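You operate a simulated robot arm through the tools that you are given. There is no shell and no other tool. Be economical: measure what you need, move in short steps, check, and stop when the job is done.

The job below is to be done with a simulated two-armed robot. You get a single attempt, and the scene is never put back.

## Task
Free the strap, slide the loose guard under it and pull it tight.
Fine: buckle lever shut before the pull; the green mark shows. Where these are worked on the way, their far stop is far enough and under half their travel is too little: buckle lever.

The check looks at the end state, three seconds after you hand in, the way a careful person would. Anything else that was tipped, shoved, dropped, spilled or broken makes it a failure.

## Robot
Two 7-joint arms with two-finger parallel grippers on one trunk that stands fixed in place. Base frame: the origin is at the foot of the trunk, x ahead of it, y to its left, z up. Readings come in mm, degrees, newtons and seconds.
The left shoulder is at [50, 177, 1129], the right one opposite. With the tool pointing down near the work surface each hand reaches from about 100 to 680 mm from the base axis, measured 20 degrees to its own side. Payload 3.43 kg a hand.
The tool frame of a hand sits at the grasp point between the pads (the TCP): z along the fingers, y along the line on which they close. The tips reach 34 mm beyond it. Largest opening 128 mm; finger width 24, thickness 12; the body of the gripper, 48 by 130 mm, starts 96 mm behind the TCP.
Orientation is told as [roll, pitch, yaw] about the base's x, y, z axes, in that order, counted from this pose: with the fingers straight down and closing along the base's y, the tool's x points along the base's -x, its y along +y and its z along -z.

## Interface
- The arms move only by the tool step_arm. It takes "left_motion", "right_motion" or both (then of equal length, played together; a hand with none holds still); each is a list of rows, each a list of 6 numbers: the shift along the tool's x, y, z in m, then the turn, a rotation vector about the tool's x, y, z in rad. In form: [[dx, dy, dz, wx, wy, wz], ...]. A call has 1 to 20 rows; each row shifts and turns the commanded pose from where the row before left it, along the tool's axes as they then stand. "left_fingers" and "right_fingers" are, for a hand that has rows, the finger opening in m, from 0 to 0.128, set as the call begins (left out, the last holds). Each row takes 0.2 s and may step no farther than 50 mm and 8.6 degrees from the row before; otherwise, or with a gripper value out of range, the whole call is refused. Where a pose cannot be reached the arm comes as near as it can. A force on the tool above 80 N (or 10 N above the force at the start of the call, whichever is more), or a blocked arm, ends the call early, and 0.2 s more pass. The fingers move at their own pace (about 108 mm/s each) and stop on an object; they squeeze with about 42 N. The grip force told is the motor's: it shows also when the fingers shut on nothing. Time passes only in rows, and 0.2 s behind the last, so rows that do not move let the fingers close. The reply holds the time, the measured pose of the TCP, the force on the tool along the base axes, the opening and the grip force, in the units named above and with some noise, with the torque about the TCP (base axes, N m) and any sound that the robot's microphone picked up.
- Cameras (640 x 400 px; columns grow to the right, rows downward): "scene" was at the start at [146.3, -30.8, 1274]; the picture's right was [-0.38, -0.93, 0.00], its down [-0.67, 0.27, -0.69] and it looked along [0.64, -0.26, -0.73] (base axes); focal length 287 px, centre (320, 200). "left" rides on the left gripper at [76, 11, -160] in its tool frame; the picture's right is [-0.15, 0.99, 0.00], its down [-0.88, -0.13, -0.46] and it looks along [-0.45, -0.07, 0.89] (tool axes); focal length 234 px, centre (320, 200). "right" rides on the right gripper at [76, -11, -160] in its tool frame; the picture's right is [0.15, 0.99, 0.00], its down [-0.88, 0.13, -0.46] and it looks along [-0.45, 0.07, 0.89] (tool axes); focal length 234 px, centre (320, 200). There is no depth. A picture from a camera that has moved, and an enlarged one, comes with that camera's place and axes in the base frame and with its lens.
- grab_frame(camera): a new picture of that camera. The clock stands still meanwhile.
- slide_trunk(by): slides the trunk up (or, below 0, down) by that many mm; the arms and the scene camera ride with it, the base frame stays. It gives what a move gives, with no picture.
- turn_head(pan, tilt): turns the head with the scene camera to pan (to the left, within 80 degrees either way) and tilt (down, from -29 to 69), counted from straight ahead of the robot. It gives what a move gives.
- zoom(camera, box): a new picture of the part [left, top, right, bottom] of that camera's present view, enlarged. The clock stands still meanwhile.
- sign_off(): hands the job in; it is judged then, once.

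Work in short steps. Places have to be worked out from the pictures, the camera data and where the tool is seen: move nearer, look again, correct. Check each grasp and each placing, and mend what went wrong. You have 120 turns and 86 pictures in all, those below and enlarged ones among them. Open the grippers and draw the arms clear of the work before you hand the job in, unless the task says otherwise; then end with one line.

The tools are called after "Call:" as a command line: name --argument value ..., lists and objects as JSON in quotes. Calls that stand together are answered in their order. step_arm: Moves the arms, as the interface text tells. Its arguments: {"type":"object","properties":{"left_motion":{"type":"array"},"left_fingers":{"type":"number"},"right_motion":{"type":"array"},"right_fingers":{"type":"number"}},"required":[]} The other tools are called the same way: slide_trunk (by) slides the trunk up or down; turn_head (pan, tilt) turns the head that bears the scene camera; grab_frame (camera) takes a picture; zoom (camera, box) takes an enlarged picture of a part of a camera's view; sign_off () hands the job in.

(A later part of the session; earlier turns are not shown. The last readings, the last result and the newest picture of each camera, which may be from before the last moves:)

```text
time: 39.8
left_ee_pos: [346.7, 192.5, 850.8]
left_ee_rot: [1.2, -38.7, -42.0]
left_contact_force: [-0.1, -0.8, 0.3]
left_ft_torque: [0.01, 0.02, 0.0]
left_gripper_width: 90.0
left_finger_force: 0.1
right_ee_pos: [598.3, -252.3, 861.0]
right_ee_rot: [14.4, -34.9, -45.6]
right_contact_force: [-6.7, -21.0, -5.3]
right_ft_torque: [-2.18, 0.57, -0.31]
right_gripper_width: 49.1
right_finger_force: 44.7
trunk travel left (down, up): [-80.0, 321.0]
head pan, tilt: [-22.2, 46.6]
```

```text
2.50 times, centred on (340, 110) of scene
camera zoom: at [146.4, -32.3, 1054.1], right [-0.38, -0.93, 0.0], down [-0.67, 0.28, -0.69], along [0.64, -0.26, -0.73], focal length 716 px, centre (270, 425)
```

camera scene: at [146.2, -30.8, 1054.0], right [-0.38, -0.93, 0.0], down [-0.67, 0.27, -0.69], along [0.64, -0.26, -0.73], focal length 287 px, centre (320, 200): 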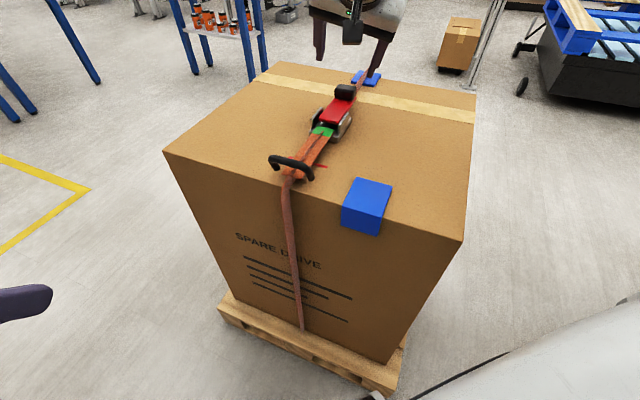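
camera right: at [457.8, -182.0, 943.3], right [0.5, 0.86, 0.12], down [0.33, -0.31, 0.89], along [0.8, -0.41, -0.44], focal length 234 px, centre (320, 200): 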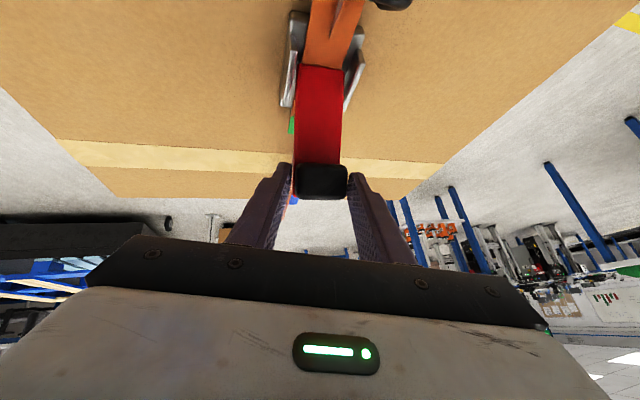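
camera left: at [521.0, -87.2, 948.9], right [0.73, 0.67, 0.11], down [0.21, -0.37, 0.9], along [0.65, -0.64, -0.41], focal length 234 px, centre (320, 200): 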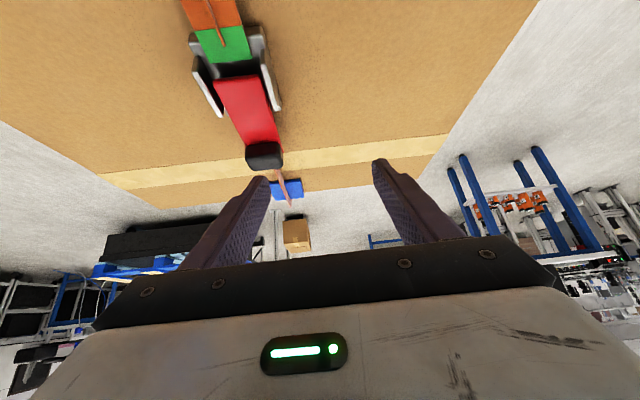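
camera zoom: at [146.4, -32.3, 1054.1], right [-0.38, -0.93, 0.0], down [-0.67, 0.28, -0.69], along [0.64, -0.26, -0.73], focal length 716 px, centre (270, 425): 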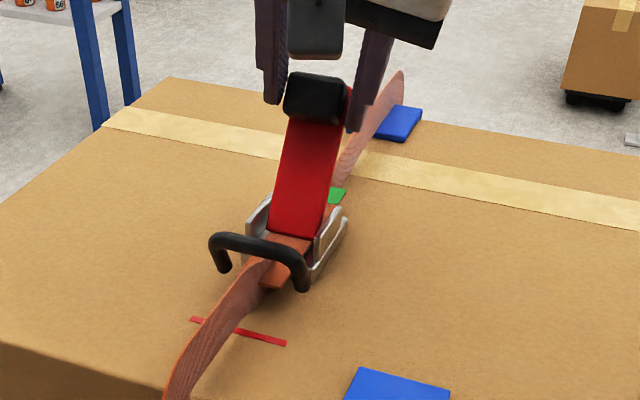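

The strap is released – the tail slid in and slack bulges. Lever ~55°. I'll regrip deeper once more before continuing to the far stop.

Call:
step_arm --right_motion '[[0, 0, 0, 0, 0, 0], [0, 0, 0, 0, 0, 0], [0.001, 0, 0.011, 0, 0, 0], [0.001, 0, 0.011, 0, 0, 0], [0, 0, 0, 0, 0, 0]]' --right_fingers 0.066

Call:
step_arm --right_motion '[[0, 0, 0, 0, 0, 0], [0, 0, 0, 0, 0, 0], [0, 0, 0, 0, 0, 0]]' --right_fingers 0.02

Call:
grab_frame --camera "right"

```text
time: 41.0
left_ee_pos: [346.8, 194.1, 848.8]
left_ee_rot: [1.1, -38.7, -41.9]
left_contact_force: [0.6, -0.5, 0.2]
left_ft_torque: [0.02, -0.01, 0.01]
left_gripper_width: 90.2
left_finger_force: 0.1
right_ee_pos: [611.2, -249.3, 845.3]
right_ee_rot: [15.2, -34.8, -45.3]
right_contact_force: [0.2, 0.4, -0.8]
right_ft_torque: [0.0, -0.02, 0.0]
right_gripper_width: 66.1
right_finger_force: 0.1
trunk travel left (down, up): [-80.0, 321.0]
head pan, tilt: [-22.2, 46.6]
```

```text
time: 41.8
left_ee_pos: [344.9, 193.0, 850.5]
left_ee_rot: [1.3, -38.7, -42.0]
left_contact_force: [0.3, -1.0, -0.2]
left_ft_torque: [0.03, 0.04, 0.01]
left_gripper_width: 90.1
left_finger_force: 0.0
right_ee_pos: [608.0, -255.5, 842.3]
right_ee_rot: [14.2, -34.8, -45.2]
right_contact_force: [-21.2, -21.2, -3.3]
right_ft_torque: [-0.96, 0.8, 0.05]
right_gripper_width: 50.4
right_finger_force: 44.9
trunk travel left (down, up): [-80.0, 321.0]
head pan, tilt: [-22.2, 46.6]
```

```text
57 pictures are left
camera right: at [468.0, -184.6, 924.7], right [0.5, 0.86, 0.12], down [0.33, -0.31, 0.89], along [0.8, -0.41, -0.44], focal length 234 px, centre (320, 200)
```

right: 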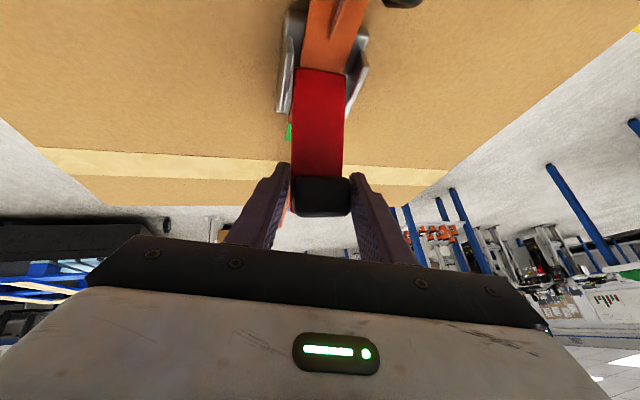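

Hand is being pushed ~5 mm to -e, so I'll correct that while continuing; the radius looks nearer 73 mm. Three more steps toward vertical.

Call:
step_arm --right_motion '[[0.0072, 0.0, -0.0101, 0, 0, 0], [0.0089, -0.0005, -0.0087, 0, 0, 0], [0.0103, 0.0019, -0.0071, 0, 0, 0]]'

Call:
grab_frame --camera "right"

Call:
zoom --camera "scene" --box '[260, 30, 420, 190]'

```text
time: 42.6
left_ee_pos: [345.3, 193.1, 850.3]
left_ee_rot: [1.2, -38.6, -42.0]
left_contact_force: [0.1, -0.1, 0.1]
left_ft_torque: [-0.03, -0.04, -0.03]
left_gripper_width: 89.7
left_finger_force: 0.1
right_ee_pos: [580.6, -233.1, 849.7]
right_ee_rot: [14.5, -35.1, -45.3]
right_contact_force: [4.6, -24.8, 2.1]
right_ft_torque: [-2.06, 1.05, -0.36]
right_gripper_width: 51.4
right_finger_force: 44.9
trunk travel left (down, up): [-80.0, 321.0]
head pan, tilt: [-22.2, 46.6]
```

```text
56 pictures are left
camera right: at [439.6, -162.6, 930.9], right [0.5, 0.86, 0.12], down [0.32, -0.31, 0.89], along [0.8, -0.41, -0.43], focal length 234 px, centre (320, 200)
```

right: 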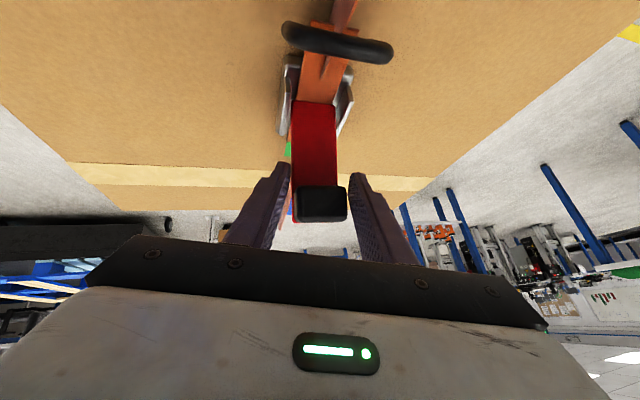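

```text
2.50 times, centred on (340, 110) of scene
camera zoom: at [146.1, -31.9, 1054.2], right [-0.38, -0.93, 0.0], down [-0.67, 0.28, -0.69], along [0.64, -0.26, -0.73], focal length 716 px, centre (270, 425)
```

zoom: 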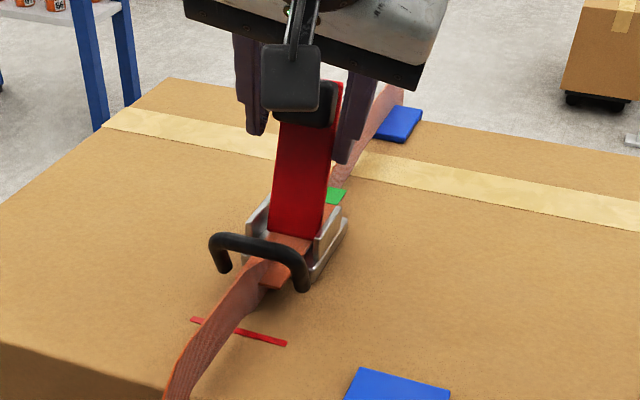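

The lever is at roughly 75–85° now with ~20 N resisting. I'll continue the arc two more steps and see whether it still turns or has hit its stop.

Call:
step_arm --right_motion '[[0.0114, -0.001, -0.0052, 0, 0, 0], [0.0122, -0.001, -0.0033, 0, 0, 0]]'

Call:
zoom --camera "scene" --box '[260, 30, 420, 190]'

```text
time: 43.2
left_ee_pos: [346.5, 193.3, 851.4]
left_ee_rot: [1.1, -38.7, -42.0]
left_contact_force: [-0.1, -0.5, -0.1]
left_ft_torque: [0.0, 0.01, -0.02]
left_gripper_width: 90.2
left_finger_force: 0.1
right_ee_pos: [560.0, -211.7, 842.0]
right_ee_rot: [15.3, -34.6, -45.1]
right_contact_force: [-0.4, 0.6, -0.2]
right_ft_torque: [0.07, 0.04, 0.03]
right_gripper_width: 20.0
right_finger_force: 0.0
trunk travel left (down, up): [-80.0, 321.0]
head pan, tilt: [-22.2, 46.6]
```

```text
2.50 times, centred on (340, 110) of scene
camera zoom: at [146.2, -31.2, 1053.9], right [-0.38, -0.93, 0.0], down [-0.67, 0.27, -0.69], along [0.64, -0.26, -0.73], focal length 716 px, centre (270, 425)
```

zoom: 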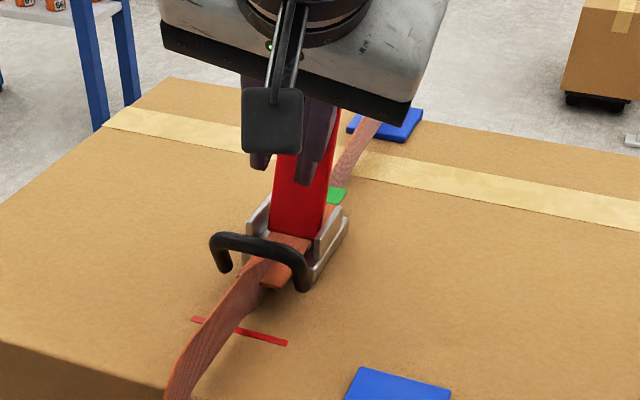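

The fingers slipped off – likely the stop. Backing the hand off to view the lever.

Call:
step_arm --right_motion '[[0, 0, -0.04, 0, 0, 0], [0, -0.03, -0.03, 0, 0, 0], [0, -0.04, -0.0, 0, 0, 0], [0, -0.04, -0.0, 0, 0, 0]]' --right_fingers 0.06

Call:
zoom --camera "scene" --box '[240, 60, 400, 230]'

Call:
grab_frame --camera "right"

```text
time: 44.2
left_ee_pos: [347.2, 193.0, 849.4]
left_ee_rot: [1.1, -38.8, -42.0]
left_contact_force: [-0.7, 0.1, -0.1]
left_ft_torque: [-0.02, 0.01, -0.05]
left_gripper_width: 90.2
left_finger_force: 0.0
right_ee_pos: [455.3, -287.2, 874.8]
right_ee_rot: [15.1, -34.7, -45.2]
right_contact_force: [-0.2, -0.9, 0.4]
right_ft_torque: [0.01, 0.01, -0.04]
right_gripper_width: 60.0
right_finger_force: 0.0
trunk travel left (down, up): [-80.0, 321.0]
head pan, tilt: [-22.2, 46.6]
```

```text
2.35 times, centred on (320, 145) of scene
camera zoom: at [146.4, -30.7, 1054.0], right [-0.38, -0.93, 0.0], down [-0.67, 0.27, -0.69], along [0.64, -0.26, -0.73], focal length 674 px, centre (320, 329)
```

zoom: 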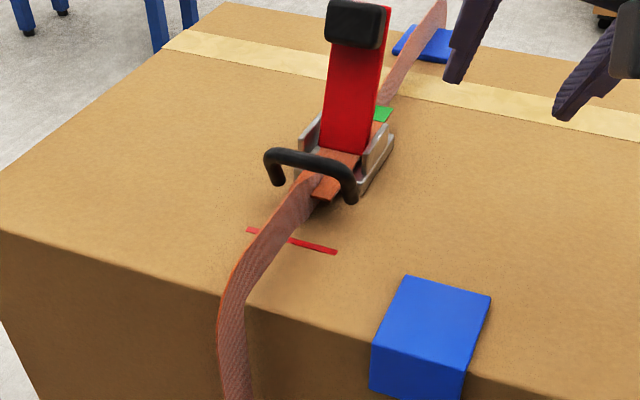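

```text
52 pictures are left
camera right: at [314.5, -219.3, 955.6], right [0.49, 0.86, 0.13], down [0.32, -0.32, 0.89], along [0.81, -0.39, -0.43], focal length 234 px, centre (320, 200)
```

right: 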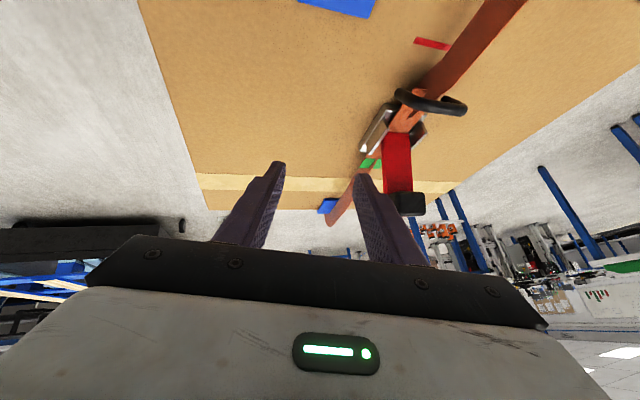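

Strap is well loosened with a gap at the edge. Lever is at ~77° by triangulation (travel ~70°). To be sure it's at its far stop, I'll push the knob from its far side with closed fingers.

Call:
step_arm --right_motion '[[-0.0158, 0.0058, -0.0218, 0, 0, 0], [-0.0158, 0.0058, -0.0218, 0, 0, 0], [-0.0195, 0.0265, 0.0211, 0, 0, 0], [-0.0195, 0.0265, 0.0211, 0, 0, 0], [-0.0195, 0.0265, 0.0211, 0, 0, 0], [-0.0195, 0.0265, 0.0211, 0, 0, 0], [0.0172, -0.0063, 0.0237, 0, 0, 0], [0.0172, -0.0063, 0.0237, 0, 0, 0]]' --right_fingers 0.0

Call:
grab_frame --camera "right"

```text
time: 46.0
left_ee_pos: [347.2, 193.3, 849.7]
left_ee_rot: [1.1, -38.8, -41.9]
left_contact_force: [-0.5, -0.5, 0.0]
left_ft_torque: [-0.03, 0.0, 0.03]
left_gripper_width: 90.0
left_finger_force: 0.1
right_ee_pos: [613.2, -268.5, 870.4]
right_ee_rot: [15.2, -34.8, -45.3]
right_contact_force: [-0.1, -0.7, -0.2]
right_ft_torque: [0.01, -0.04, 0.01]
right_gripper_width: 0.0
right_finger_force: 33.1
trunk travel left (down, up): [-80.0, 321.0]
head pan, tilt: [-22.2, 46.6]
```

```text
51 pictures are left
camera right: at [471.0, -199.7, 951.3], right [0.49, 0.86, 0.13], down [0.32, -0.32, 0.89], along [0.81, -0.4, -0.43], focal length 234 px, centre (320, 200)
```

right: 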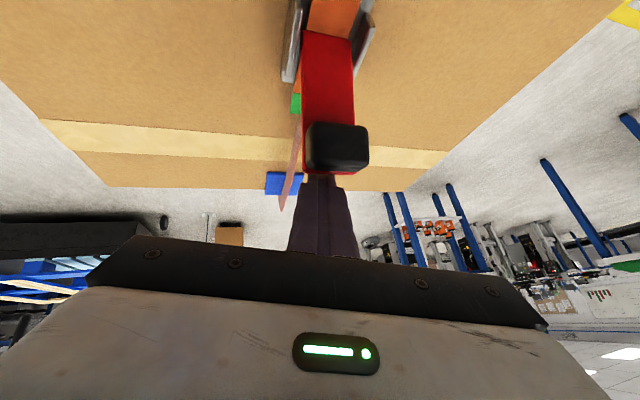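

Fingers are just behind the knob. Pushing toward -p in small rows and watching the force.

Call:
step_arm --right_motion '[[0.0082, 0.0015, -0.0055, 0, 0, 0], [0.0082, 0.0015, -0.0055, 0, 0, 0], [0.0082, 0.0015, -0.0055, 0, 0, 0], [0.0082, 0.0015, -0.0055, 0, 0, 0]]'

Call:
grab_frame --camera "right"

Call:
zoom --camera "scene" --box '[240, 60, 400, 230]'

```text
time: 46.8
left_ee_pos: [347.4, 194.3, 848.4]
left_ee_rot: [1.1, -38.7, -42.0]
left_contact_force: [0.6, 0.4, 0.2]
left_ft_torque: [0.01, 0.0, -0.04]
left_gripper_width: 90.1
left_finger_force: 0.0
right_ee_pos: [601.5, -257.9, 884.0]
right_ee_rot: [16.5, -37.3, -47.4]
right_contact_force: [0.6, -1.3, 4.2]
right_ft_torque: [-0.07, -0.05, -0.06]
right_gripper_width: 0.0
right_finger_force: 32.7
trunk travel left (down, up): [-80.0, 321.0]
head pan, tilt: [-22.2, 46.6]
stopped in row 4 (right hand): the force on the tool passed its limit at 84 N (the readings are from after the stop); the commanded pose is now the measured one
```

```text
50 pictures are left
camera right: at [458.9, -185.4, 958.1], right [0.51, 0.85, 0.13], down [0.28, -0.31, 0.91], along [0.82, -0.42, -0.39], focal length 234 px, centre (320, 200)
```

right: 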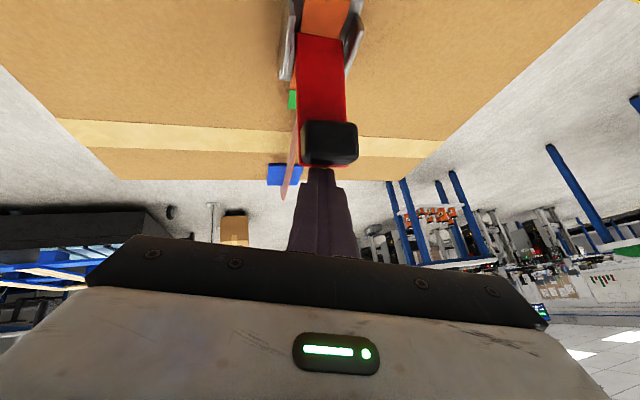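

```text
2.35 times, centred on (320, 145) of scene
camera zoom: at [146.1, -30.4, 1053.8], right [-0.38, -0.93, 0.0], down [-0.67, 0.27, -0.69], along [0.64, -0.26, -0.73], focal length 674 px, centre (320, 329)
```

zoom: 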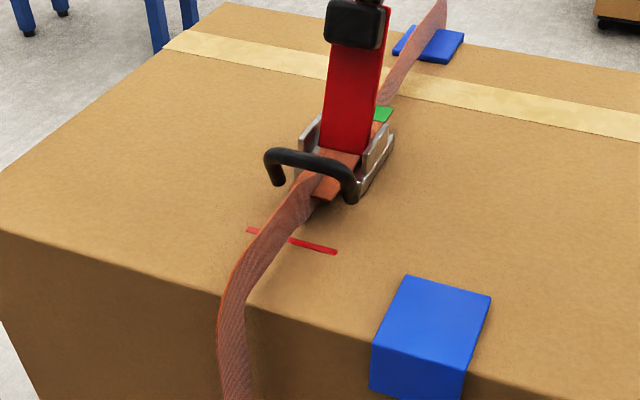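

84 N without movement: the lever is at its far stop. Next, the guard: withdraw the right hand, bring it upright and over the box surface beyond the guard's right side.

Call:
step_arm --right_motion '[[-0.017, 0.0063, -0.0238, 0, 0, 0], [-0.017, 0.0063, -0.0238, 0, 0, 0], [0.0243, -0.0218, -0.0234, 0, 0, 0], [0.0243, -0.0218, -0.0234, 0, 0, 0], [0.0243, -0.0218, -0.0234, 0, 0, 0], [0.0243, -0.0218, -0.0234, 0, 0, 0], [0.0243, -0.0218, -0.0234, 0, 0, 0], [0.0243, -0.0218, -0.0234, 0, 0, 0], [0, 0, 0, 0.13, 0, 0], [0, 0, 0, 0.13, 0, 0], [0, 0, 0, 0, 0.1018, 0], [0, 0, 0, 0, 0.1018, 0], [0, 0, 0, 0, 0.1018, 0], [0, 0, 0, 0, 0.1018, 0], [0, 0, 0, 0, 0.1018, 0], [0, 0, 0, 0, 0.1018, 0]]'

```text
time: 50.2
left_ee_pos: [346.6, 193.5, 849.7]
left_ee_rot: [1.1, -38.7, -42.0]
left_contact_force: [-0.4, 0.3, 1.1]
left_ft_torque: [0.0, 0.01, -0.02]
left_gripper_width: 90.1
left_finger_force: 0.1
right_ee_pos: [358.5, -238.8, 931.7]
right_ee_rot: [1.1, -2.1, -46.5]
right_contact_force: [0.5, -0.7, 0.4]
right_ft_torque: [0.03, 0.0, -0.03]
right_gripper_width: 0.1
right_finger_force: 33.2
trunk travel left (down, up): [-80.0, 321.0]
head pan, tilt: [-22.2, 46.6]
```

Nearly upright. Levelling and turning yaw to +45° so the fingers spread along p, opening ~30 mm for a two-point push.

Call:
step_arm --right_motion '[[0, 0, 0, 0.019, 0.037, 0], [0, 0, 0, 0, 0, -0.133], [0, 0, 0, 0, 0, -0.133], [0, 0, 0, 0, 0, -0.133], [0, 0, 0, 0, 0, -0.133], [0, 0, 0, 0, 0, -0.133], [0, 0, 0, 0, 0, -0.133], [0, 0, 0, 0, 0, -0.133], [0, 0, 0, 0, 0, -0.133], [0, 0, 0, 0, 0, -0.133], [0, 0, 0, 0, 0, -0.133], [0, 0, 0, 0, 0, -0.133], [0, 0, 0, 0, 0, -0.133]]' --right_fingers 0.03

Call:
grab_frame --camera "right"

Call:
grab_frame --camera "scene"

```text
time: 53.0
left_ee_pos: [345.8, 193.9, 849.7]
left_ee_rot: [1.2, -38.8, -42.0]
left_contact_force: [0.1, 0.0, 1.3]
left_ft_torque: [0.0, 0.0, 0.02]
left_gripper_width: 89.9
left_finger_force: 0.2
right_ee_pos: [359.1, -239.8, 933.6]
right_ee_rot: [-0.1, 0.0, 45.1]
right_contact_force: [-0.1, -0.6, -0.4]
right_ft_torque: [-0.03, 0.02, -0.01]
right_gripper_width: 30.0
right_finger_force: 0.0
trunk travel left (down, up): [-80.0, 321.0]
head pan, tilt: [-22.2, 46.6]
```

```text
48 pictures are left
camera right: at [313.3, -302.4, 1093.0], right [-0.8, 0.59, 0.0], down [0.53, 0.72, 0.46], along [0.27, 0.37, -0.89], focal length 234 px, centre (320, 200)
```

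right: 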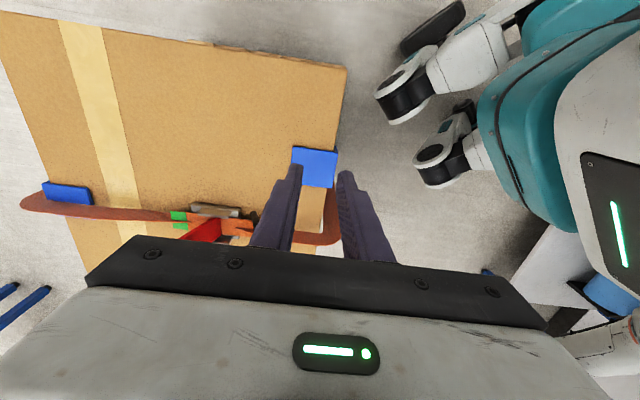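

```text
47 pictures are left
camera scene: at [146.3, -31.0, 1054.0], right [-0.38, -0.93, 0.0], down [-0.67, 0.27, -0.69], along [0.64, -0.26, -0.73], focal length 287 px, centre (320, 200)
```

scene: 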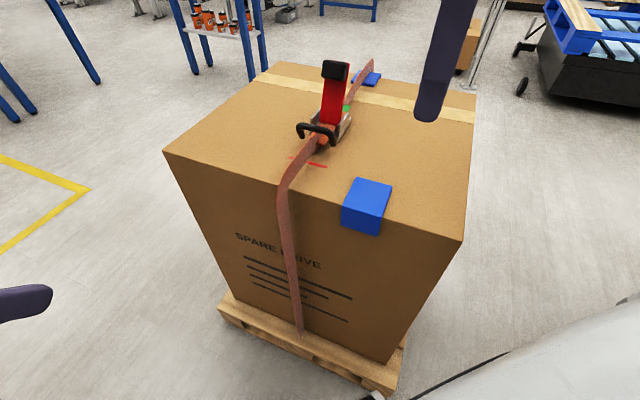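

Guard centre is about q≈128, p≈426. Shifting to q≈72 clear of it and descending close to the surface.

Call:
step_arm --right_motion '[[0.012, -0.005, 0, 0, 0, 0], [0, 0, 0.0345, 0, 0, 0], [0, 0, 0.0345, 0, 0, 0], [0, 0, 0.0345, 0, 0, 0], [0, 0, 0.0345, 0, 0, 0]]'

Call:
step_arm --right_motion '[[0, 0, 0.003, 0, 0, 0], [0, 0, 0.003, 0, 0, 0], [0, 0, 0.003, 0, 0, 0]]'

Call:
grab_frame --camera "right"

Call:
grab_frame --camera "scene"

```text
time: 54.2
left_ee_pos: [346.8, 193.3, 848.8]
left_ee_rot: [1.1, -38.6, -42.0]
left_contact_force: [0.9, 0.2, 0.5]
left_ft_torque: [0.03, -0.02, 0.0]
left_gripper_width: 90.2
left_finger_force: 0.2
right_ee_pos: [353.3, -252.6, 796.5]
right_ee_rot: [-0.1, 0.0, 45.0]
right_contact_force: [-0.2, -0.5, -0.1]
right_ft_torque: [0.02, -0.01, 0.02]
right_gripper_width: 30.2
right_finger_force: 0.0
trunk travel left (down, up): [-80.0, 321.0]
head pan, tilt: [-22.2, 46.6]
```

```text
time: 55.0
left_ee_pos: [346.7, 193.7, 850.8]
left_ee_rot: [1.0, -38.7, -42.0]
left_contact_force: [0.2, -0.9, -0.1]
left_ft_torque: [-0.04, 0.01, 0.0]
left_gripper_width: 90.0
left_finger_force: 0.0
right_ee_pos: [353.5, -252.7, 786.8]
right_ee_rot: [0.0, 0.0, 45.0]
right_contact_force: [0.7, 0.3, -0.8]
right_ft_torque: [0.01, 0.01, -0.01]
right_gripper_width: 30.1
right_finger_force: 0.0
trunk travel left (down, up): [-80.0, 321.0]
head pan, tilt: [-22.2, 46.6]
```

```text
46 pictures are left
camera right: at [307.4, -314.9, 946.9], right [-0.8, 0.6, 0.0], down [0.53, 0.72, 0.46], along [0.27, 0.36, -0.89], focal length 234 px, centre (320, 200)
```

right: 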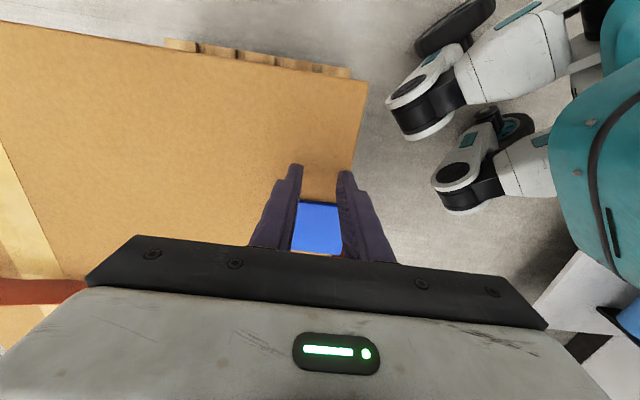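

```text
45 pictures are left
camera scene: at [146.3, -30.8, 1054.0], right [-0.38, -0.93, 0.0], down [-0.67, 0.27, -0.69], along [0.64, -0.26, -0.73], focal length 287 px, centre (320, 200)
```

scene: 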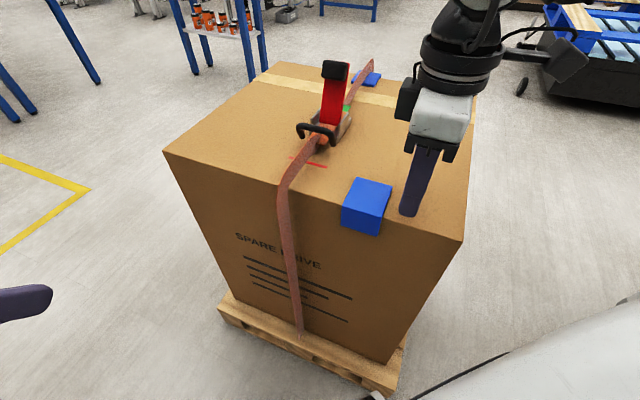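

No contact yet at tip z≈753. Probing down a little more for the surface.

Call:
step_arm --right_motion '[[0, 0, 0.002, 0, 0, 0], [0, 0, 0.0015, 0, 0, 0]]'

```text
time: 55.6
left_ee_pos: [347.4, 193.6, 849.8]
left_ee_rot: [1.2, -38.8, -42.1]
left_contact_force: [0.3, -0.3, -0.2]
left_ft_torque: [0.03, 0.01, -0.02]
left_gripper_width: 90.1
left_finger_force: 0.1
right_ee_pos: [354.6, -252.9, 781.8]
right_ee_rot: [-0.2, 0.0, 44.9]
right_contact_force: [0.1, 0.5, 0.3]
right_ft_torque: [0.02, 0.0, 0.0]
right_gripper_width: 30.1
right_finger_force: 0.1
trunk travel left (down, up): [-80.0, 321.0]
head pan, tilt: [-22.2, 46.6]
```

Still no contact at ~748. Two more millimetres.

Call:
step_arm --right_motion '[[0, 0, 0.0015, 0, 0, 0], [0, 0, 0.0015, 0, 0, 0]]'

Call:
zoom --camera "scene" --box '[330, 130, 460, 250]'

```text
time: 56.2
left_ee_pos: [345.9, 195.0, 849.4]
left_ee_rot: [1.1, -38.6, -42.0]
left_contact_force: [0.1, -0.2, 0.1]
left_ft_torque: [0.0, 0.01, -0.01]
left_gripper_width: 89.9
left_finger_force: 0.0
right_ee_pos: [352.8, -254.4, 779.0]
right_ee_rot: [-0.1, 0.0, 44.9]
right_contact_force: [-1.1, -0.5, -0.2]
right_ft_torque: [0.01, 0.02, 0.0]
right_gripper_width: 29.9
right_finger_force: 0.0
trunk travel left (down, up): [-80.0, 321.0]
head pan, tilt: [-22.2, 46.6]
```

```text
3.33 times, centred on (395, 190) of scene
camera zoom: at [146.3, -30.8, 1054.0], right [-0.38, -0.93, 0.0], down [-0.67, 0.27, -0.69], along [0.64, -0.26, -0.73], focal length 955 px, centre (70, 233)
```

zoom: 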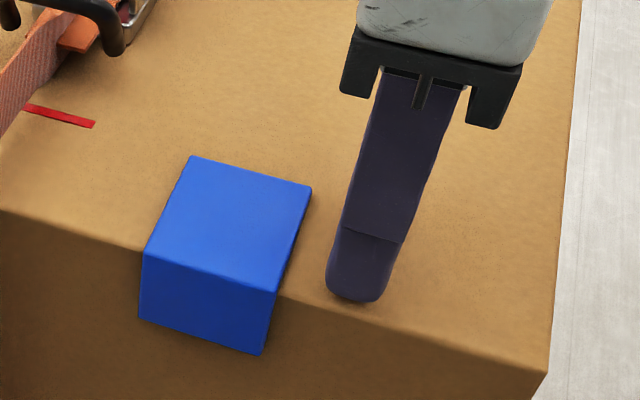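

The guard plate is thin, so the tips need to be near the surface. One more small probe.

Call:
step_arm --right_motion '[[0, 0, 0.0015, 0, 0, 0], [0, 0, 0.0015, 0, 0, 0]]'

```text
time: 56.8
left_ee_pos: [347.0, 194.6, 848.7]
left_ee_rot: [1.1, -38.7, -42.0]
left_contact_force: [-0.8, 0.5, 0.5]
left_ft_torque: [0.01, 0.01, -0.03]
left_gripper_width: 90.1
left_finger_force: 0.0
right_ee_pos: [354.3, -252.3, 776.5]
right_ee_rot: [0.0, 0.0, 44.9]
right_contact_force: [0.4, 0.4, 1.0]
right_ft_torque: [-0.02, -0.02, 0.02]
right_gripper_width: 29.8
right_finger_force: 0.0
trunk travel left (down, up): [-80.0, 321.0]
head pan, tilt: [-22.2, 46.6]
```

Still free; tips ≈743. Continuing the probe.

Call:
step_arm --right_motion '[[0, 0, 0.0015, 0, 0, 0], [0, 0, 0.0015, 0, 0, 0]]'

```text
time: 57.4
left_ee_pos: [346.8, 194.8, 849.6]
left_ee_rot: [1.2, -38.7, -42.0]
left_contact_force: [-0.4, -0.9, -0.4]
left_ft_torque: [-0.02, -0.06, -0.01]
left_gripper_width: 90.0
left_finger_force: 0.0
right_ee_pos: [354.5, -251.3, 774.3]
right_ee_rot: [-0.3, 0.0, 45.0]
right_contact_force: [-2.0, -2.6, 6.5]
right_ft_torque: [0.06, 0.17, 0.05]
right_gripper_width: 29.7
right_finger_force: 0.1
trunk travel left (down, up): [-80.0, 321.0]
head pan, tilt: [-22.2, 46.6]
```

Contact: box top is at z≈740. Raising 1 mm and sliding +e, first 60 mm to push the guard.

Call:
step_arm --right_motion '[[0, 0, -0.001, 0, 0, 0], [-0.012, 0, 0, 0, 0, 0], [-0.012, 0, 0, 0, 0, 0], [-0.012, 0, 0, 0, 0, 0], [-0.012, 0, 0, 0, 0, 0], [-0.012, 0, 0, 0, 0, 0]]'

Call:
zoom --camera "scene" --box '[260, 120, 420, 250]'

Call:
grab_frame --camera "right"

```text
time: 58.8
left_ee_pos: [346.5, 193.2, 848.8]
left_ee_rot: [1.1, -38.7, -42.0]
left_contact_force: [-1.0, 0.0, -0.4]
left_ft_torque: [0.0, -0.02, 0.02]
left_gripper_width: 89.7
left_finger_force: 0.1
right_ee_pos: [396.2, -210.8, 774.3]
right_ee_rot: [0.0, 0.0, 45.0]
right_contact_force: [0.3, 0.8, -0.1]
right_ft_torque: [0.01, 0.0, -0.02]
right_gripper_width: 29.9
right_finger_force: 0.0
trunk travel left (down, up): [-80.0, 321.0]
head pan, tilt: [-22.2, 46.6]
```

```text
3.08 times, centred on (340, 185) of scene
camera zoom: at [146.2, -30.8, 1054.0], right [-0.38, -0.93, 0.0], down [-0.67, 0.27, -0.69], along [0.64, -0.26, -0.73], focal length 882 px, centre (258, 246)
```

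zoom: 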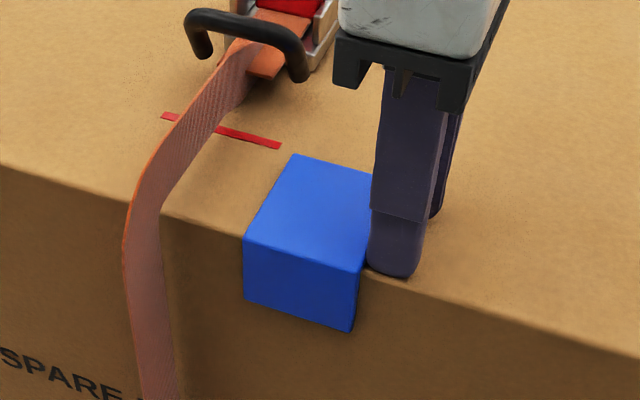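

```text
42 pictures are left
camera right: at [350.3, -271.8, 935.0], right [-0.8, 0.6, 0.0], down [0.53, 0.72, 0.46], along [0.27, 0.36, -0.89], focal length 234 px, centre (320, 200)
```

right: 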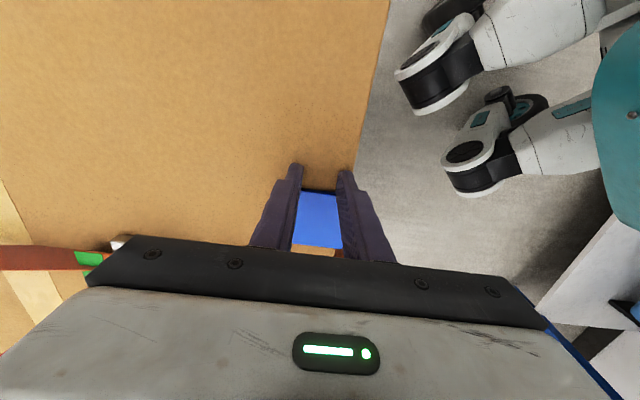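

The guard slides squarely. The slack strap stands clear above the edge. Pushing another 40 mm.

Call:
step_arm --right_motion '[[-0.01, 0, 0, 0, 0, 0], [-0.01, 0, 0, 0, 0, 0], [-0.01, 0, 0, 0, 0, 0], [-0.01, 0, 0, 0, 0, 0]]'

Call:
zoom --camera "scene" --box '[260, 120, 420, 250]'

```text
time: 59.8
left_ee_pos: [346.9, 194.2, 848.7]
left_ee_rot: [1.1, -38.8, -42.0]
left_contact_force: [-0.1, 0.7, 0.3]
left_ft_torque: [0.01, 0.0, -0.01]
left_gripper_width: 89.9
left_finger_force: 0.1
right_ee_pos: [424.1, -181.8, 774.4]
right_ee_rot: [-0.1, -0.1, 44.9]
right_contact_force: [0.1, 0.3, -0.2]
right_ft_torque: [0.03, -0.01, -0.01]
right_gripper_width: 30.2
right_finger_force: 0.1
trunk travel left (down, up): [-80.0, 321.0]
head pan, tilt: [-22.2, 46.6]
```

```text
3.08 times, centred on (340, 185) of scene
camera zoom: at [146.2, -30.9, 1054.0], right [-0.38, -0.93, 0.0], down [-0.67, 0.27, -0.69], along [0.64, -0.26, -0.73], focal length 882 px, centre (258, 246)
```

zoom: 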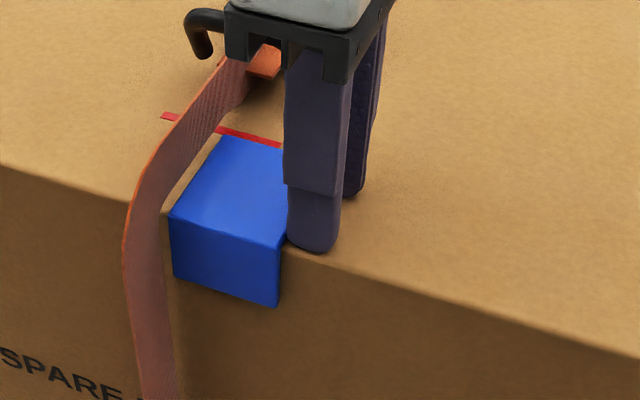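

Going under the strap now; the guard's corner is at the strap's edge. Pushing the remaining ~37 mm in small rows.

Call:
step_arm --right_motion '[[-0.008, 0, 0, 0, 0, 0], [-0.008, 0, 0, 0, 0, 0], [-0.008, 0, 0, 0, 0, 0], [-0.007, 0, 0, 0, 0, 0]]'

Call:
zoom --camera "scene" --box '[260, 120, 420, 250]'

```text
time: 60.8
left_ee_pos: [346.2, 193.8, 848.6]
left_ee_rot: [1.1, -38.7, -42.0]
left_contact_force: [-0.6, 0.4, 0.5]
left_ft_torque: [-0.05, 0.01, -0.01]
left_gripper_width: 90.0
left_finger_force: 0.0
right_ee_pos: [448.0, -160.3, 775.0]
right_ee_rot: [0.0, 0.1, 44.9]
right_contact_force: [0.1, 0.4, -0.1]
right_ft_torque: [0.0, -0.04, -0.05]
right_gripper_width: 29.7
right_finger_force: 0.0
trunk travel left (down, up): [-80.0, 321.0]
head pan, tilt: [-22.2, 46.6]
```

```text
3.08 times, centred on (340, 185) of scene
camera zoom: at [146.3, -30.8, 1054.0], right [-0.38, -0.93, 0.0], down [-0.67, 0.27, -0.69], along [0.64, -0.26, -0.73], focal length 882 px, centre (258, 246)
```

zoom: 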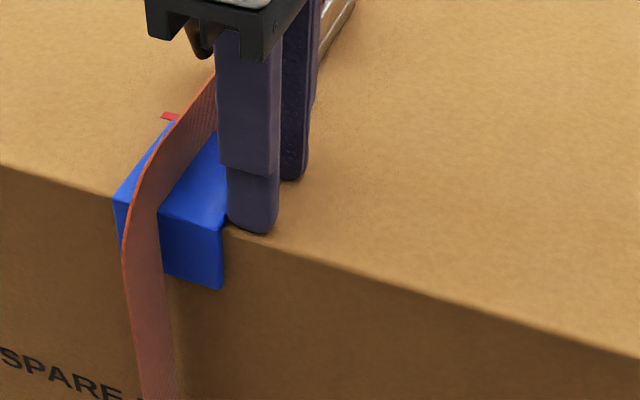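

The guard is under the strap, about 3 mm short of centred on the red tick. A final 3 mm nudge, then backing off and up.

Call:
step_arm --right_motion '[[-0.003, 0, 0, 0, 0, 0], [0, 0, 0, 0, 0, 0], [0.015, 0, 0, 0, 0, 0], [0.03, 0, 0, 0, 0, 0], [0.03, 0, -0.03, 0, 0, 0], [0.03, 0, -0.04, 0, 0, 0], [0.03, 0, -0.04, 0, 0, 0]]'

Call:
grab_frame --camera "scene"

Call:
zoom --camera "scene" --box '[240, 60, 400, 230]'

```text
time: 62.4
left_ee_pos: [345.8, 193.6, 849.1]
left_ee_rot: [1.1, -38.7, -42.1]
left_contact_force: [-0.5, 0.0, 0.5]
left_ft_torque: [-0.01, 0.02, -0.01]
left_gripper_width: 89.9
left_finger_force: 0.0
right_ee_pos: [354.2, -254.1, 885.4]
right_ee_rot: [-0.1, 0.0, 45.0]
right_contact_force: [0.1, 0.2, -0.7]
right_ft_torque: [0.0, 0.0, 0.01]
right_gripper_width: 30.1
right_finger_force: 0.0
trunk travel left (down, up): [-80.0, 321.0]
head pan, tilt: [-22.2, 46.6]
```

```text
39 pictures are left
camera scene: at [146.4, -30.7, 1054.0], right [-0.38, -0.93, 0.0], down [-0.67, 0.27, -0.69], along [0.64, -0.26, -0.73], focal length 287 px, centre (320, 200)
```

scene: 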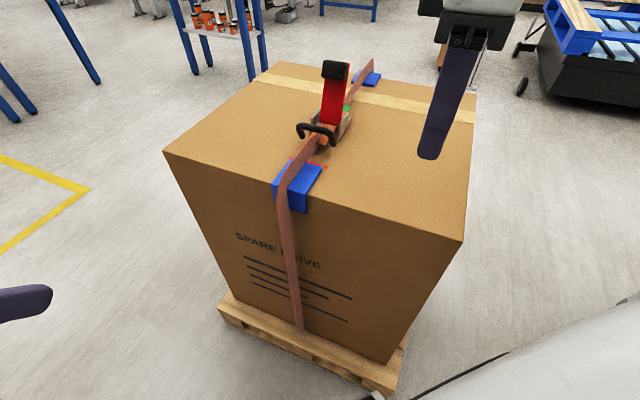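

```text
2.35 times, centred on (320, 145) of scene
camera zoom: at [146.4, -30.7, 1054.0], right [-0.38, -0.93, 0.0], down [-0.67, 0.27, -0.69], along [0.64, -0.26, -0.73], focal length 674 px, centre (320, 329)
```

zoom: 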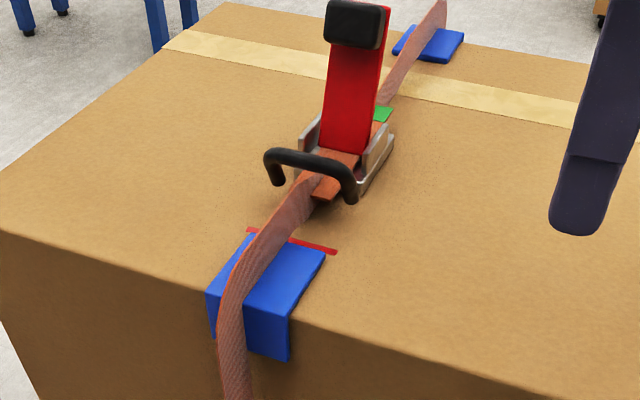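

The guard is in place, straddled by the strap and aligned with the red tick. Now to shut the lever: turn the right hand back to yaw -45° with tilt and lean.

Call:
step_arm --right_motion '[[0, 0, -0.003, 0, 0, 0.131], [0, 0, -0.003, 0, 0, 0.131], [0, 0, -0.003, 0, 0, 0.131], [0, 0, -0.003, 0, 0, 0.131], [0, 0, -0.003, 0, 0, 0.131], [0, 0, -0.003, 0, 0, 0.131], [0, 0, -0.003, 0, 0, 0.131], [0, 0, -0.003, 0, 0, 0.131], [0, 0, -0.003, 0, 0, 0.131], [0, 0, -0.003, 0, 0, 0.131], [0, 0, -0.003, 0, 0, 0.131], [0, 0, -0.003, 0, 0, 0.131], [0, 0, 0, 0, -0.1018, 0], [0, 0, 0, 0, -0.1018, 0], [0, 0, 0, 0, -0.1018, 0], [0, 0, 0, 0, -0.1018, 0], [0, 0, 0, 0, -0.1018, 0], [0, 0, 0, 0, -0.1018, 0], [0, 0, 0, -0.13, 0, 0], [0, 0, 0, -0.13, 0, 0]]' --right_fingers 0.0

```text
time: 66.6
left_ee_pos: [347.2, 193.8, 849.5]
left_ee_rot: [1.2, -38.7, -42.0]
left_contact_force: [1.0, 0.1, -0.2]
left_ft_torque: [-0.02, -0.01, -0.01]
left_gripper_width: 89.8
left_finger_force: 0.2
right_ee_pos: [353.3, -253.4, 920.1]
right_ee_rot: [15.0, -35.1, -45.2]
right_contact_force: [0.3, -0.1, 0.1]
right_ft_torque: [-0.03, -0.01, -0.02]
right_gripper_width: 0.2
right_finger_force: 33.1
trunk travel left (down, up): [-80.0, 321.0]
head pan, tilt: [-22.2, 46.6]
```

Moving the closed fingers to just in front of the raised knob.

Call:
step_arm --right_motion '[[-0.0113, 0.0279, 0.0257, 0, 0, 0], [-0.0113, 0.0279, 0.0257, 0, 0, 0], [-0.0113, 0.0279, 0.0257, 0, 0, 0], [-0.0113, 0.0279, 0.0257, 0, 0, 0], [-0.0113, 0.0279, 0.0257, 0, 0, 0]]'

Call:
grab_frame --camera "right"

Call:
zoom --camera "scene" --box '[240, 30, 400, 200]'

```text
time: 67.8
left_ee_pos: [347.0, 193.3, 850.2]
left_ee_rot: [1.0, -38.7, -42.1]
left_contact_force: [0.2, 1.0, 0.9]
left_ft_torque: [0.0, -0.03, 0.0]
left_gripper_width: 89.8
left_finger_force: 0.1
right_ee_pos: [540.1, -203.6, 881.8]
right_ee_rot: [15.0, -35.1, -45.2]
right_contact_force: [-0.3, 0.2, 0.2]
right_ft_torque: [-0.01, 0.02, 0.02]
right_gripper_width: 0.0
right_finger_force: 33.1
trunk travel left (down, up): [-80.0, 321.0]
head pan, tilt: [-22.2, 46.6]
```

```text
37 pictures are left
camera right: at [399.4, -134.2, 962.4], right [0.49, 0.86, 0.12], down [0.32, -0.31, 0.89], along [0.81, -0.4, -0.43], focal length 234 px, centre (320, 200)
```

right: 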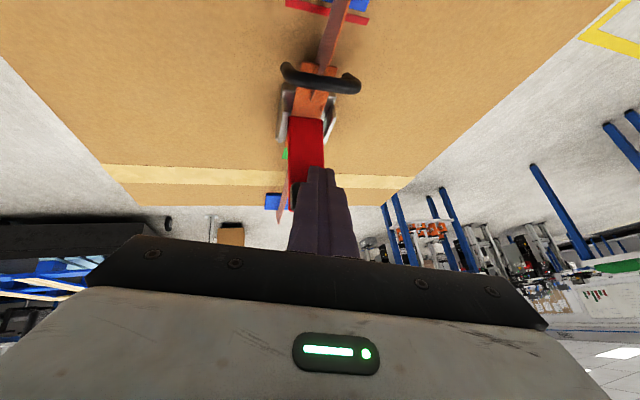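

```text
2.35 times, centred on (320, 115) of scene
camera zoom: at [146.1, -30.9, 1054.0], right [-0.38, -0.93, 0.0], down [-0.67, 0.27, -0.69], along [0.64, -0.26, -0.73], focal length 674 px, centre (320, 400)
```

zoom: 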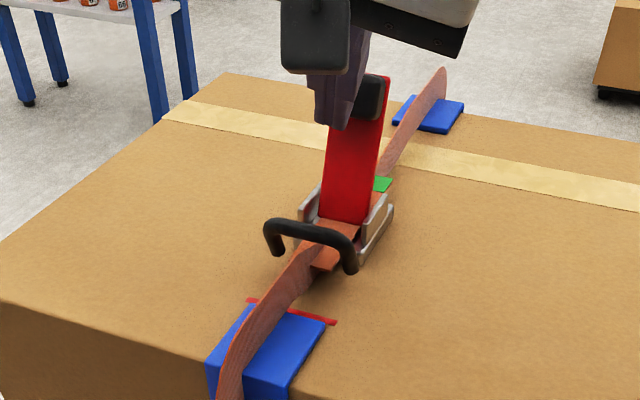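

Finger stands in front of the lever. Pushing it along the closing arc, down to roughly 15°.

Call:
step_arm --right_motion '[[-0.0106, -0.0077, 0.0057, 0, 0, 0], [-0.0105, -0.0022, 0.0083, 0, 0, 0], [-0.0105, -0.0022, 0.0083, 0, 0, 0], [-0.0063, -0.0024, 0.009, 0, 0, 0], [-0.0063, -0.0024, 0.009, 0, 0, 0], [-0.0036, -0.0027, 0.0102, 0, 0, 0], [-0.0036, -0.0027, 0.0102, 0, 0, 0], [-0.0006, -0.003, 0.011, 0, 0, 0], [-0.0006, -0.003, 0.011, 0, 0, 0]]'

Call:
grab_frame --camera "right"

Call:
zoom --camera "scene" --box '[240, 30, 400, 200]'

```text
time: 69.8
left_ee_pos: [347.0, 193.1, 849.0]
left_ee_rot: [1.1, -38.7, -42.0]
left_contact_force: [-0.2, -0.2, 0.2]
left_ft_torque: [-0.01, 0.0, -0.03]
left_gripper_width: 90.4
left_finger_force: 0.0
right_ee_pos: [601.4, -274.0, 839.8]
right_ee_rot: [14.9, -35.1, -45.2]
right_contact_force: [-0.3, -0.5, -0.4]
right_ft_torque: [-0.05, 0.0, -0.04]
right_gripper_width: 0.0
right_finger_force: 32.8
trunk travel left (down, up): [-80.0, 321.0]
head pan, tilt: [-22.2, 46.6]
```

```text
35 pictures are left
camera right: at [460.9, -205.4, 920.0], right [0.49, 0.86, 0.12], down [0.32, -0.31, 0.89], along [0.81, -0.4, -0.43], focal length 234 px, centre (320, 200)
```

right: 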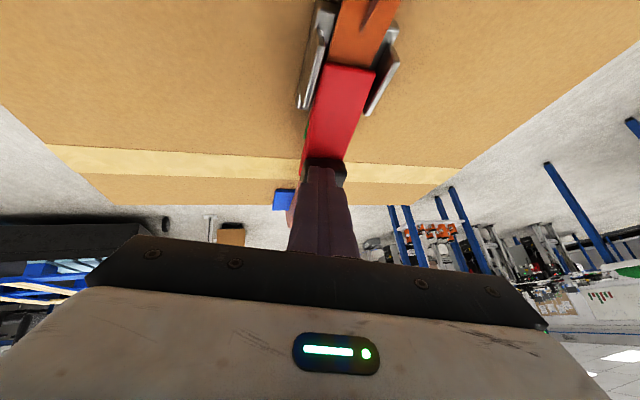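

```text
2.35 times, centred on (320, 115) of scene
camera zoom: at [146.2, -30.8, 1054.0], right [-0.38, -0.93, 0.0], down [-0.67, 0.27, -0.69], along [0.64, -0.26, -0.73], focal length 674 px, centre (320, 400)
```

zoom: 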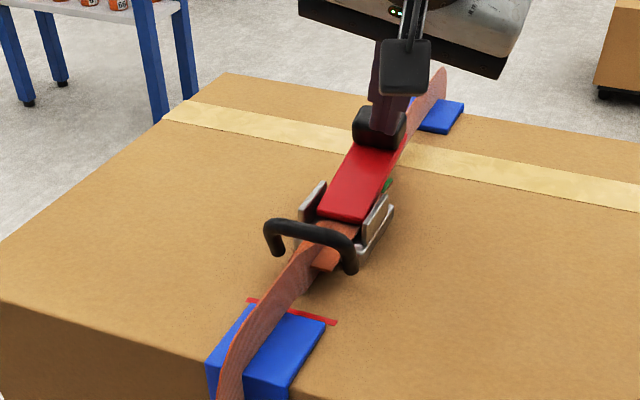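

Lever is down to about 15°. Pressing further in 5 mm steps until the force shows it has seated.

Call:
step_arm --right_motion '[[0.0017, 0.0002, 0.005, 0, 0, 0], [0.0017, 0.0002, 0.005, 0, 0, 0], [0.0017, -0.0002, 0.005, 0, 0, 0], [0.0017, -0.0002, 0.005, 0, 0, 0]]'

Call:
zoom --camera "scene" --box '[240, 30, 400, 200]'

```text
time: 70.8
left_ee_pos: [345.8, 194.3, 850.0]
left_ee_rot: [1.1, -38.8, -41.9]
left_contact_force: [0.6, 0.8, 0.6]
left_ft_torque: [-0.01, 0.04, -0.03]
left_gripper_width: 90.1
left_finger_force: 0.0
right_ee_pos: [608.3, -274.6, 821.0]
right_ee_rot: [15.0, -35.3, -45.2]
right_contact_force: [-4.7, -0.4, 5.1]
right_ft_torque: [-0.08, 0.04, -0.08]
right_gripper_width: 0.0
right_finger_force: 32.9
trunk travel left (down, up): [-80.0, 321.0]
head pan, tilt: [-22.2, 46.6]
```

```text
2.35 times, centred on (320, 115) of scene
camera zoom: at [145.6, -30.6, 1054.3], right [-0.38, -0.93, 0.0], down [-0.67, 0.27, -0.69], along [0.64, -0.26, -0.73], focal length 674 px, centre (320, 400)
```

zoom: 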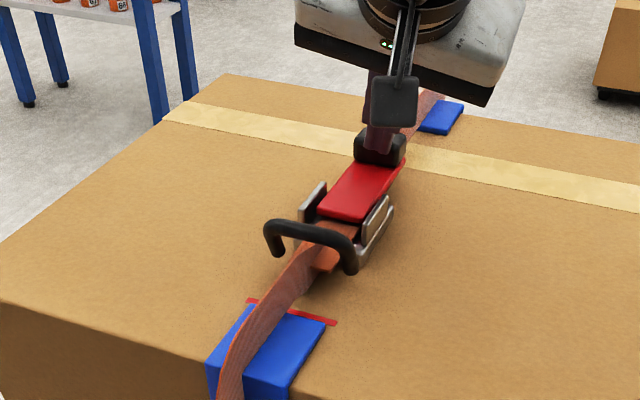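

Contact force is beginning to rise. A few more steps down until firmly seated.

Call:
step_arm --right_motion '[[0.0023, -0.0008, 0.0032, 0, 0, 0], [0.0023, -0.0008, 0.0032, 0, 0, 0], [0.0023, -0.0008, 0.0032, 0, 0, 0], [0.0023, -0.0008, 0.0032, 0, 0, 0]]'

Call:
grab_frame --camera "right"

```text
time: 71.8
left_ee_pos: [342.7, 195.5, 852.1]
left_ee_rot: [1.4, -39.1, -42.2]
left_contact_force: [0.2, 0.9, -0.3]
left_ft_torque: [-0.02, -0.02, 0.04]
left_gripper_width: 89.8
left_finger_force: 0.0
right_ee_pos: [608.6, -272.3, 818.3]
right_ee_rot: [16.1, -36.3, -45.9]
right_contact_force: [-25.6, -5.4, 54.0]
right_ft_torque: [-1.03, -0.13, -0.56]
right_gripper_width: 0.0
right_finger_force: 33.5
trunk travel left (down, up): [-80.0, 321.0]
head pan, tilt: [-22.2, 46.6]
```

```text
32 pictures are left
camera right: at [465.2, -203.7, 896.1], right [0.49, 0.86, 0.13], down [0.3, -0.31, 0.9], along [0.82, -0.4, -0.41], focal length 234 px, centre (320, 200)
```

right: 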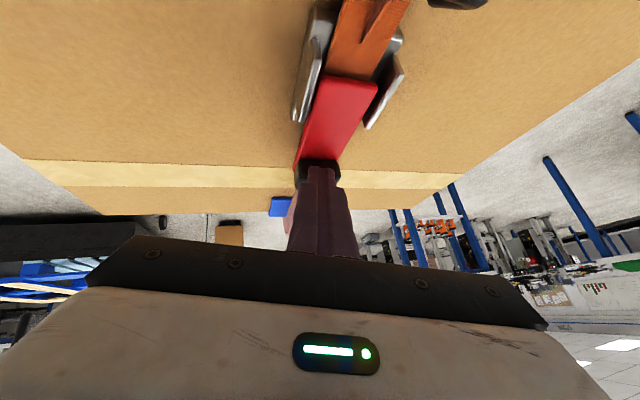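

54 N with no further motion: the lever is seated. Withdrawing the right hand upward and aside, then a look.

Call:
step_arm --right_motion '[[-0.0046, 0.0016, -0.0064, 0, 0, 0], [-0.0046, 0.0016, -0.0064, 0, 0, 0], [-0.017, 0.0063, -0.0238, 0, 0, 0], [-0.017, 0.0063, -0.0238, 0, 0, 0], [0.0198, -0.0269, -0.0269, 0, 0, 0], [0.0198, -0.0269, -0.0269, 0, 0, 0], [0.0198, -0.0269, -0.0269, 0, 0, 0], [0.0198, -0.0269, -0.0269, 0, 0, 0], [0.0198, -0.0269, -0.0269, 0, 0, 0], [0.0198, -0.0269, -0.0269, 0, 0, 0], [0.0198, -0.0269, -0.0269, 0, 0, 0]]'

Call:
zoom --camera "scene" --box '[250, 60, 390, 200]'

Call:
grab_frame --camera "right"

```text
time: 74.2
left_ee_pos: [346.7, 194.2, 848.4]
left_ee_rot: [1.1, -38.7, -41.9]
left_contact_force: [0.7, -0.4, -0.3]
left_ft_torque: [0.01, -0.03, -0.01]
left_gripper_width: 90.0
left_finger_force: 0.2
right_ee_pos: [310.4, -300.2, 910.2]
right_ee_rot: [14.9, -35.0, -45.2]
right_contact_force: [-0.7, -1.2, 0.2]
right_ft_torque: [-0.01, 0.02, 0.0]
right_gripper_width: 0.2
right_finger_force: 32.9
trunk travel left (down, up): [-80.0, 321.0]
head pan, tilt: [-22.2, 46.6]
```

```text
2.86 times, centred on (320, 130) of scene
camera zoom: at [146.5, -30.7, 1054.0], right [-0.38, -0.93, 0.0], down [-0.67, 0.27, -0.69], along [0.64, -0.26, -0.73], focal length 819 px, centre (320, 400)
```

zoom: 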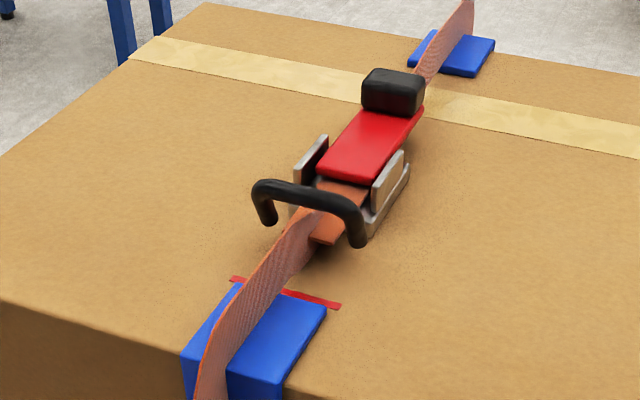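

```text
30 pictures are left
camera right: at [169.4, -231.9, 992.6], right [0.49, 0.86, 0.12], down [0.32, -0.31, 0.89], along [0.81, -0.4, -0.43], focal length 234 px, centre (320, 200)
```

right: 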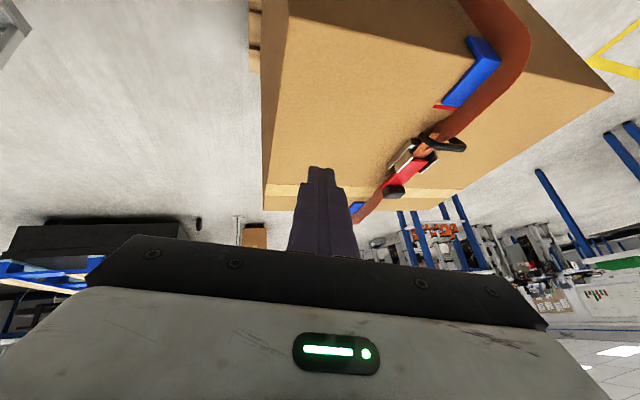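

Lever is shut with the handle near p≈520, q≈258, z≈775. I'll bring the right hand upright with yaw +45° so its fingers close along p around the handle bar.

Call:
step_arm --right_motion '[[0, 0, 0, 0.13, 0, 0], [0, 0, 0, 0.13, 0, 0], [0, 0, 0, 0, 0.1018, 0], [0, 0, 0, 0, 0.1018, 0], [0, 0, 0, 0, 0.1018, 0], [0, 0, 0, 0, 0.1018, 0], [0, 0, 0, 0, 0.1018, 0], [0, 0, 0, 0, 0.1018, 0], [0, 0, 0, 0, 0, -0.131], [0, 0, 0, 0, 0, -0.131], [0, 0, 0, 0, 0, -0.131], [0, 0, 0, 0, 0, -0.131], [0, 0, 0, 0, 0, -0.131], [0, 0, 0, 0, 0, -0.131], [0, 0, 0, 0, 0, -0.131], [0, 0, 0, 0, 0, -0.131], [0, 0, 0, 0, 0, -0.131], [0, 0, 0, 0, 0, -0.131], [0, 0, 0, 0, 0, -0.131], [0, 0, 0, 0, 0, -0.131]]' --right_fingers 0.04

```text
time: 78.4
left_ee_pos: [346.8, 192.5, 849.9]
left_ee_rot: [1.1, -38.7, -42.0]
left_contact_force: [-0.5, -0.6, 0.6]
left_ft_torque: [0.02, -0.01, 0.0]
left_gripper_width: 89.8
left_finger_force: 0.0
right_ee_pos: [310.1, -301.5, 908.1]
right_ee_rot: [-0.1, 0.0, 45.1]
right_contact_force: [-0.6, 0.5, 0.4]
right_ft_torque: [0.0, -0.01, 0.01]
right_gripper_width: 40.0
right_finger_force: 0.1
trunk travel left (down, up): [-80.0, 321.0]
head pan, tilt: [-22.2, 46.6]
```

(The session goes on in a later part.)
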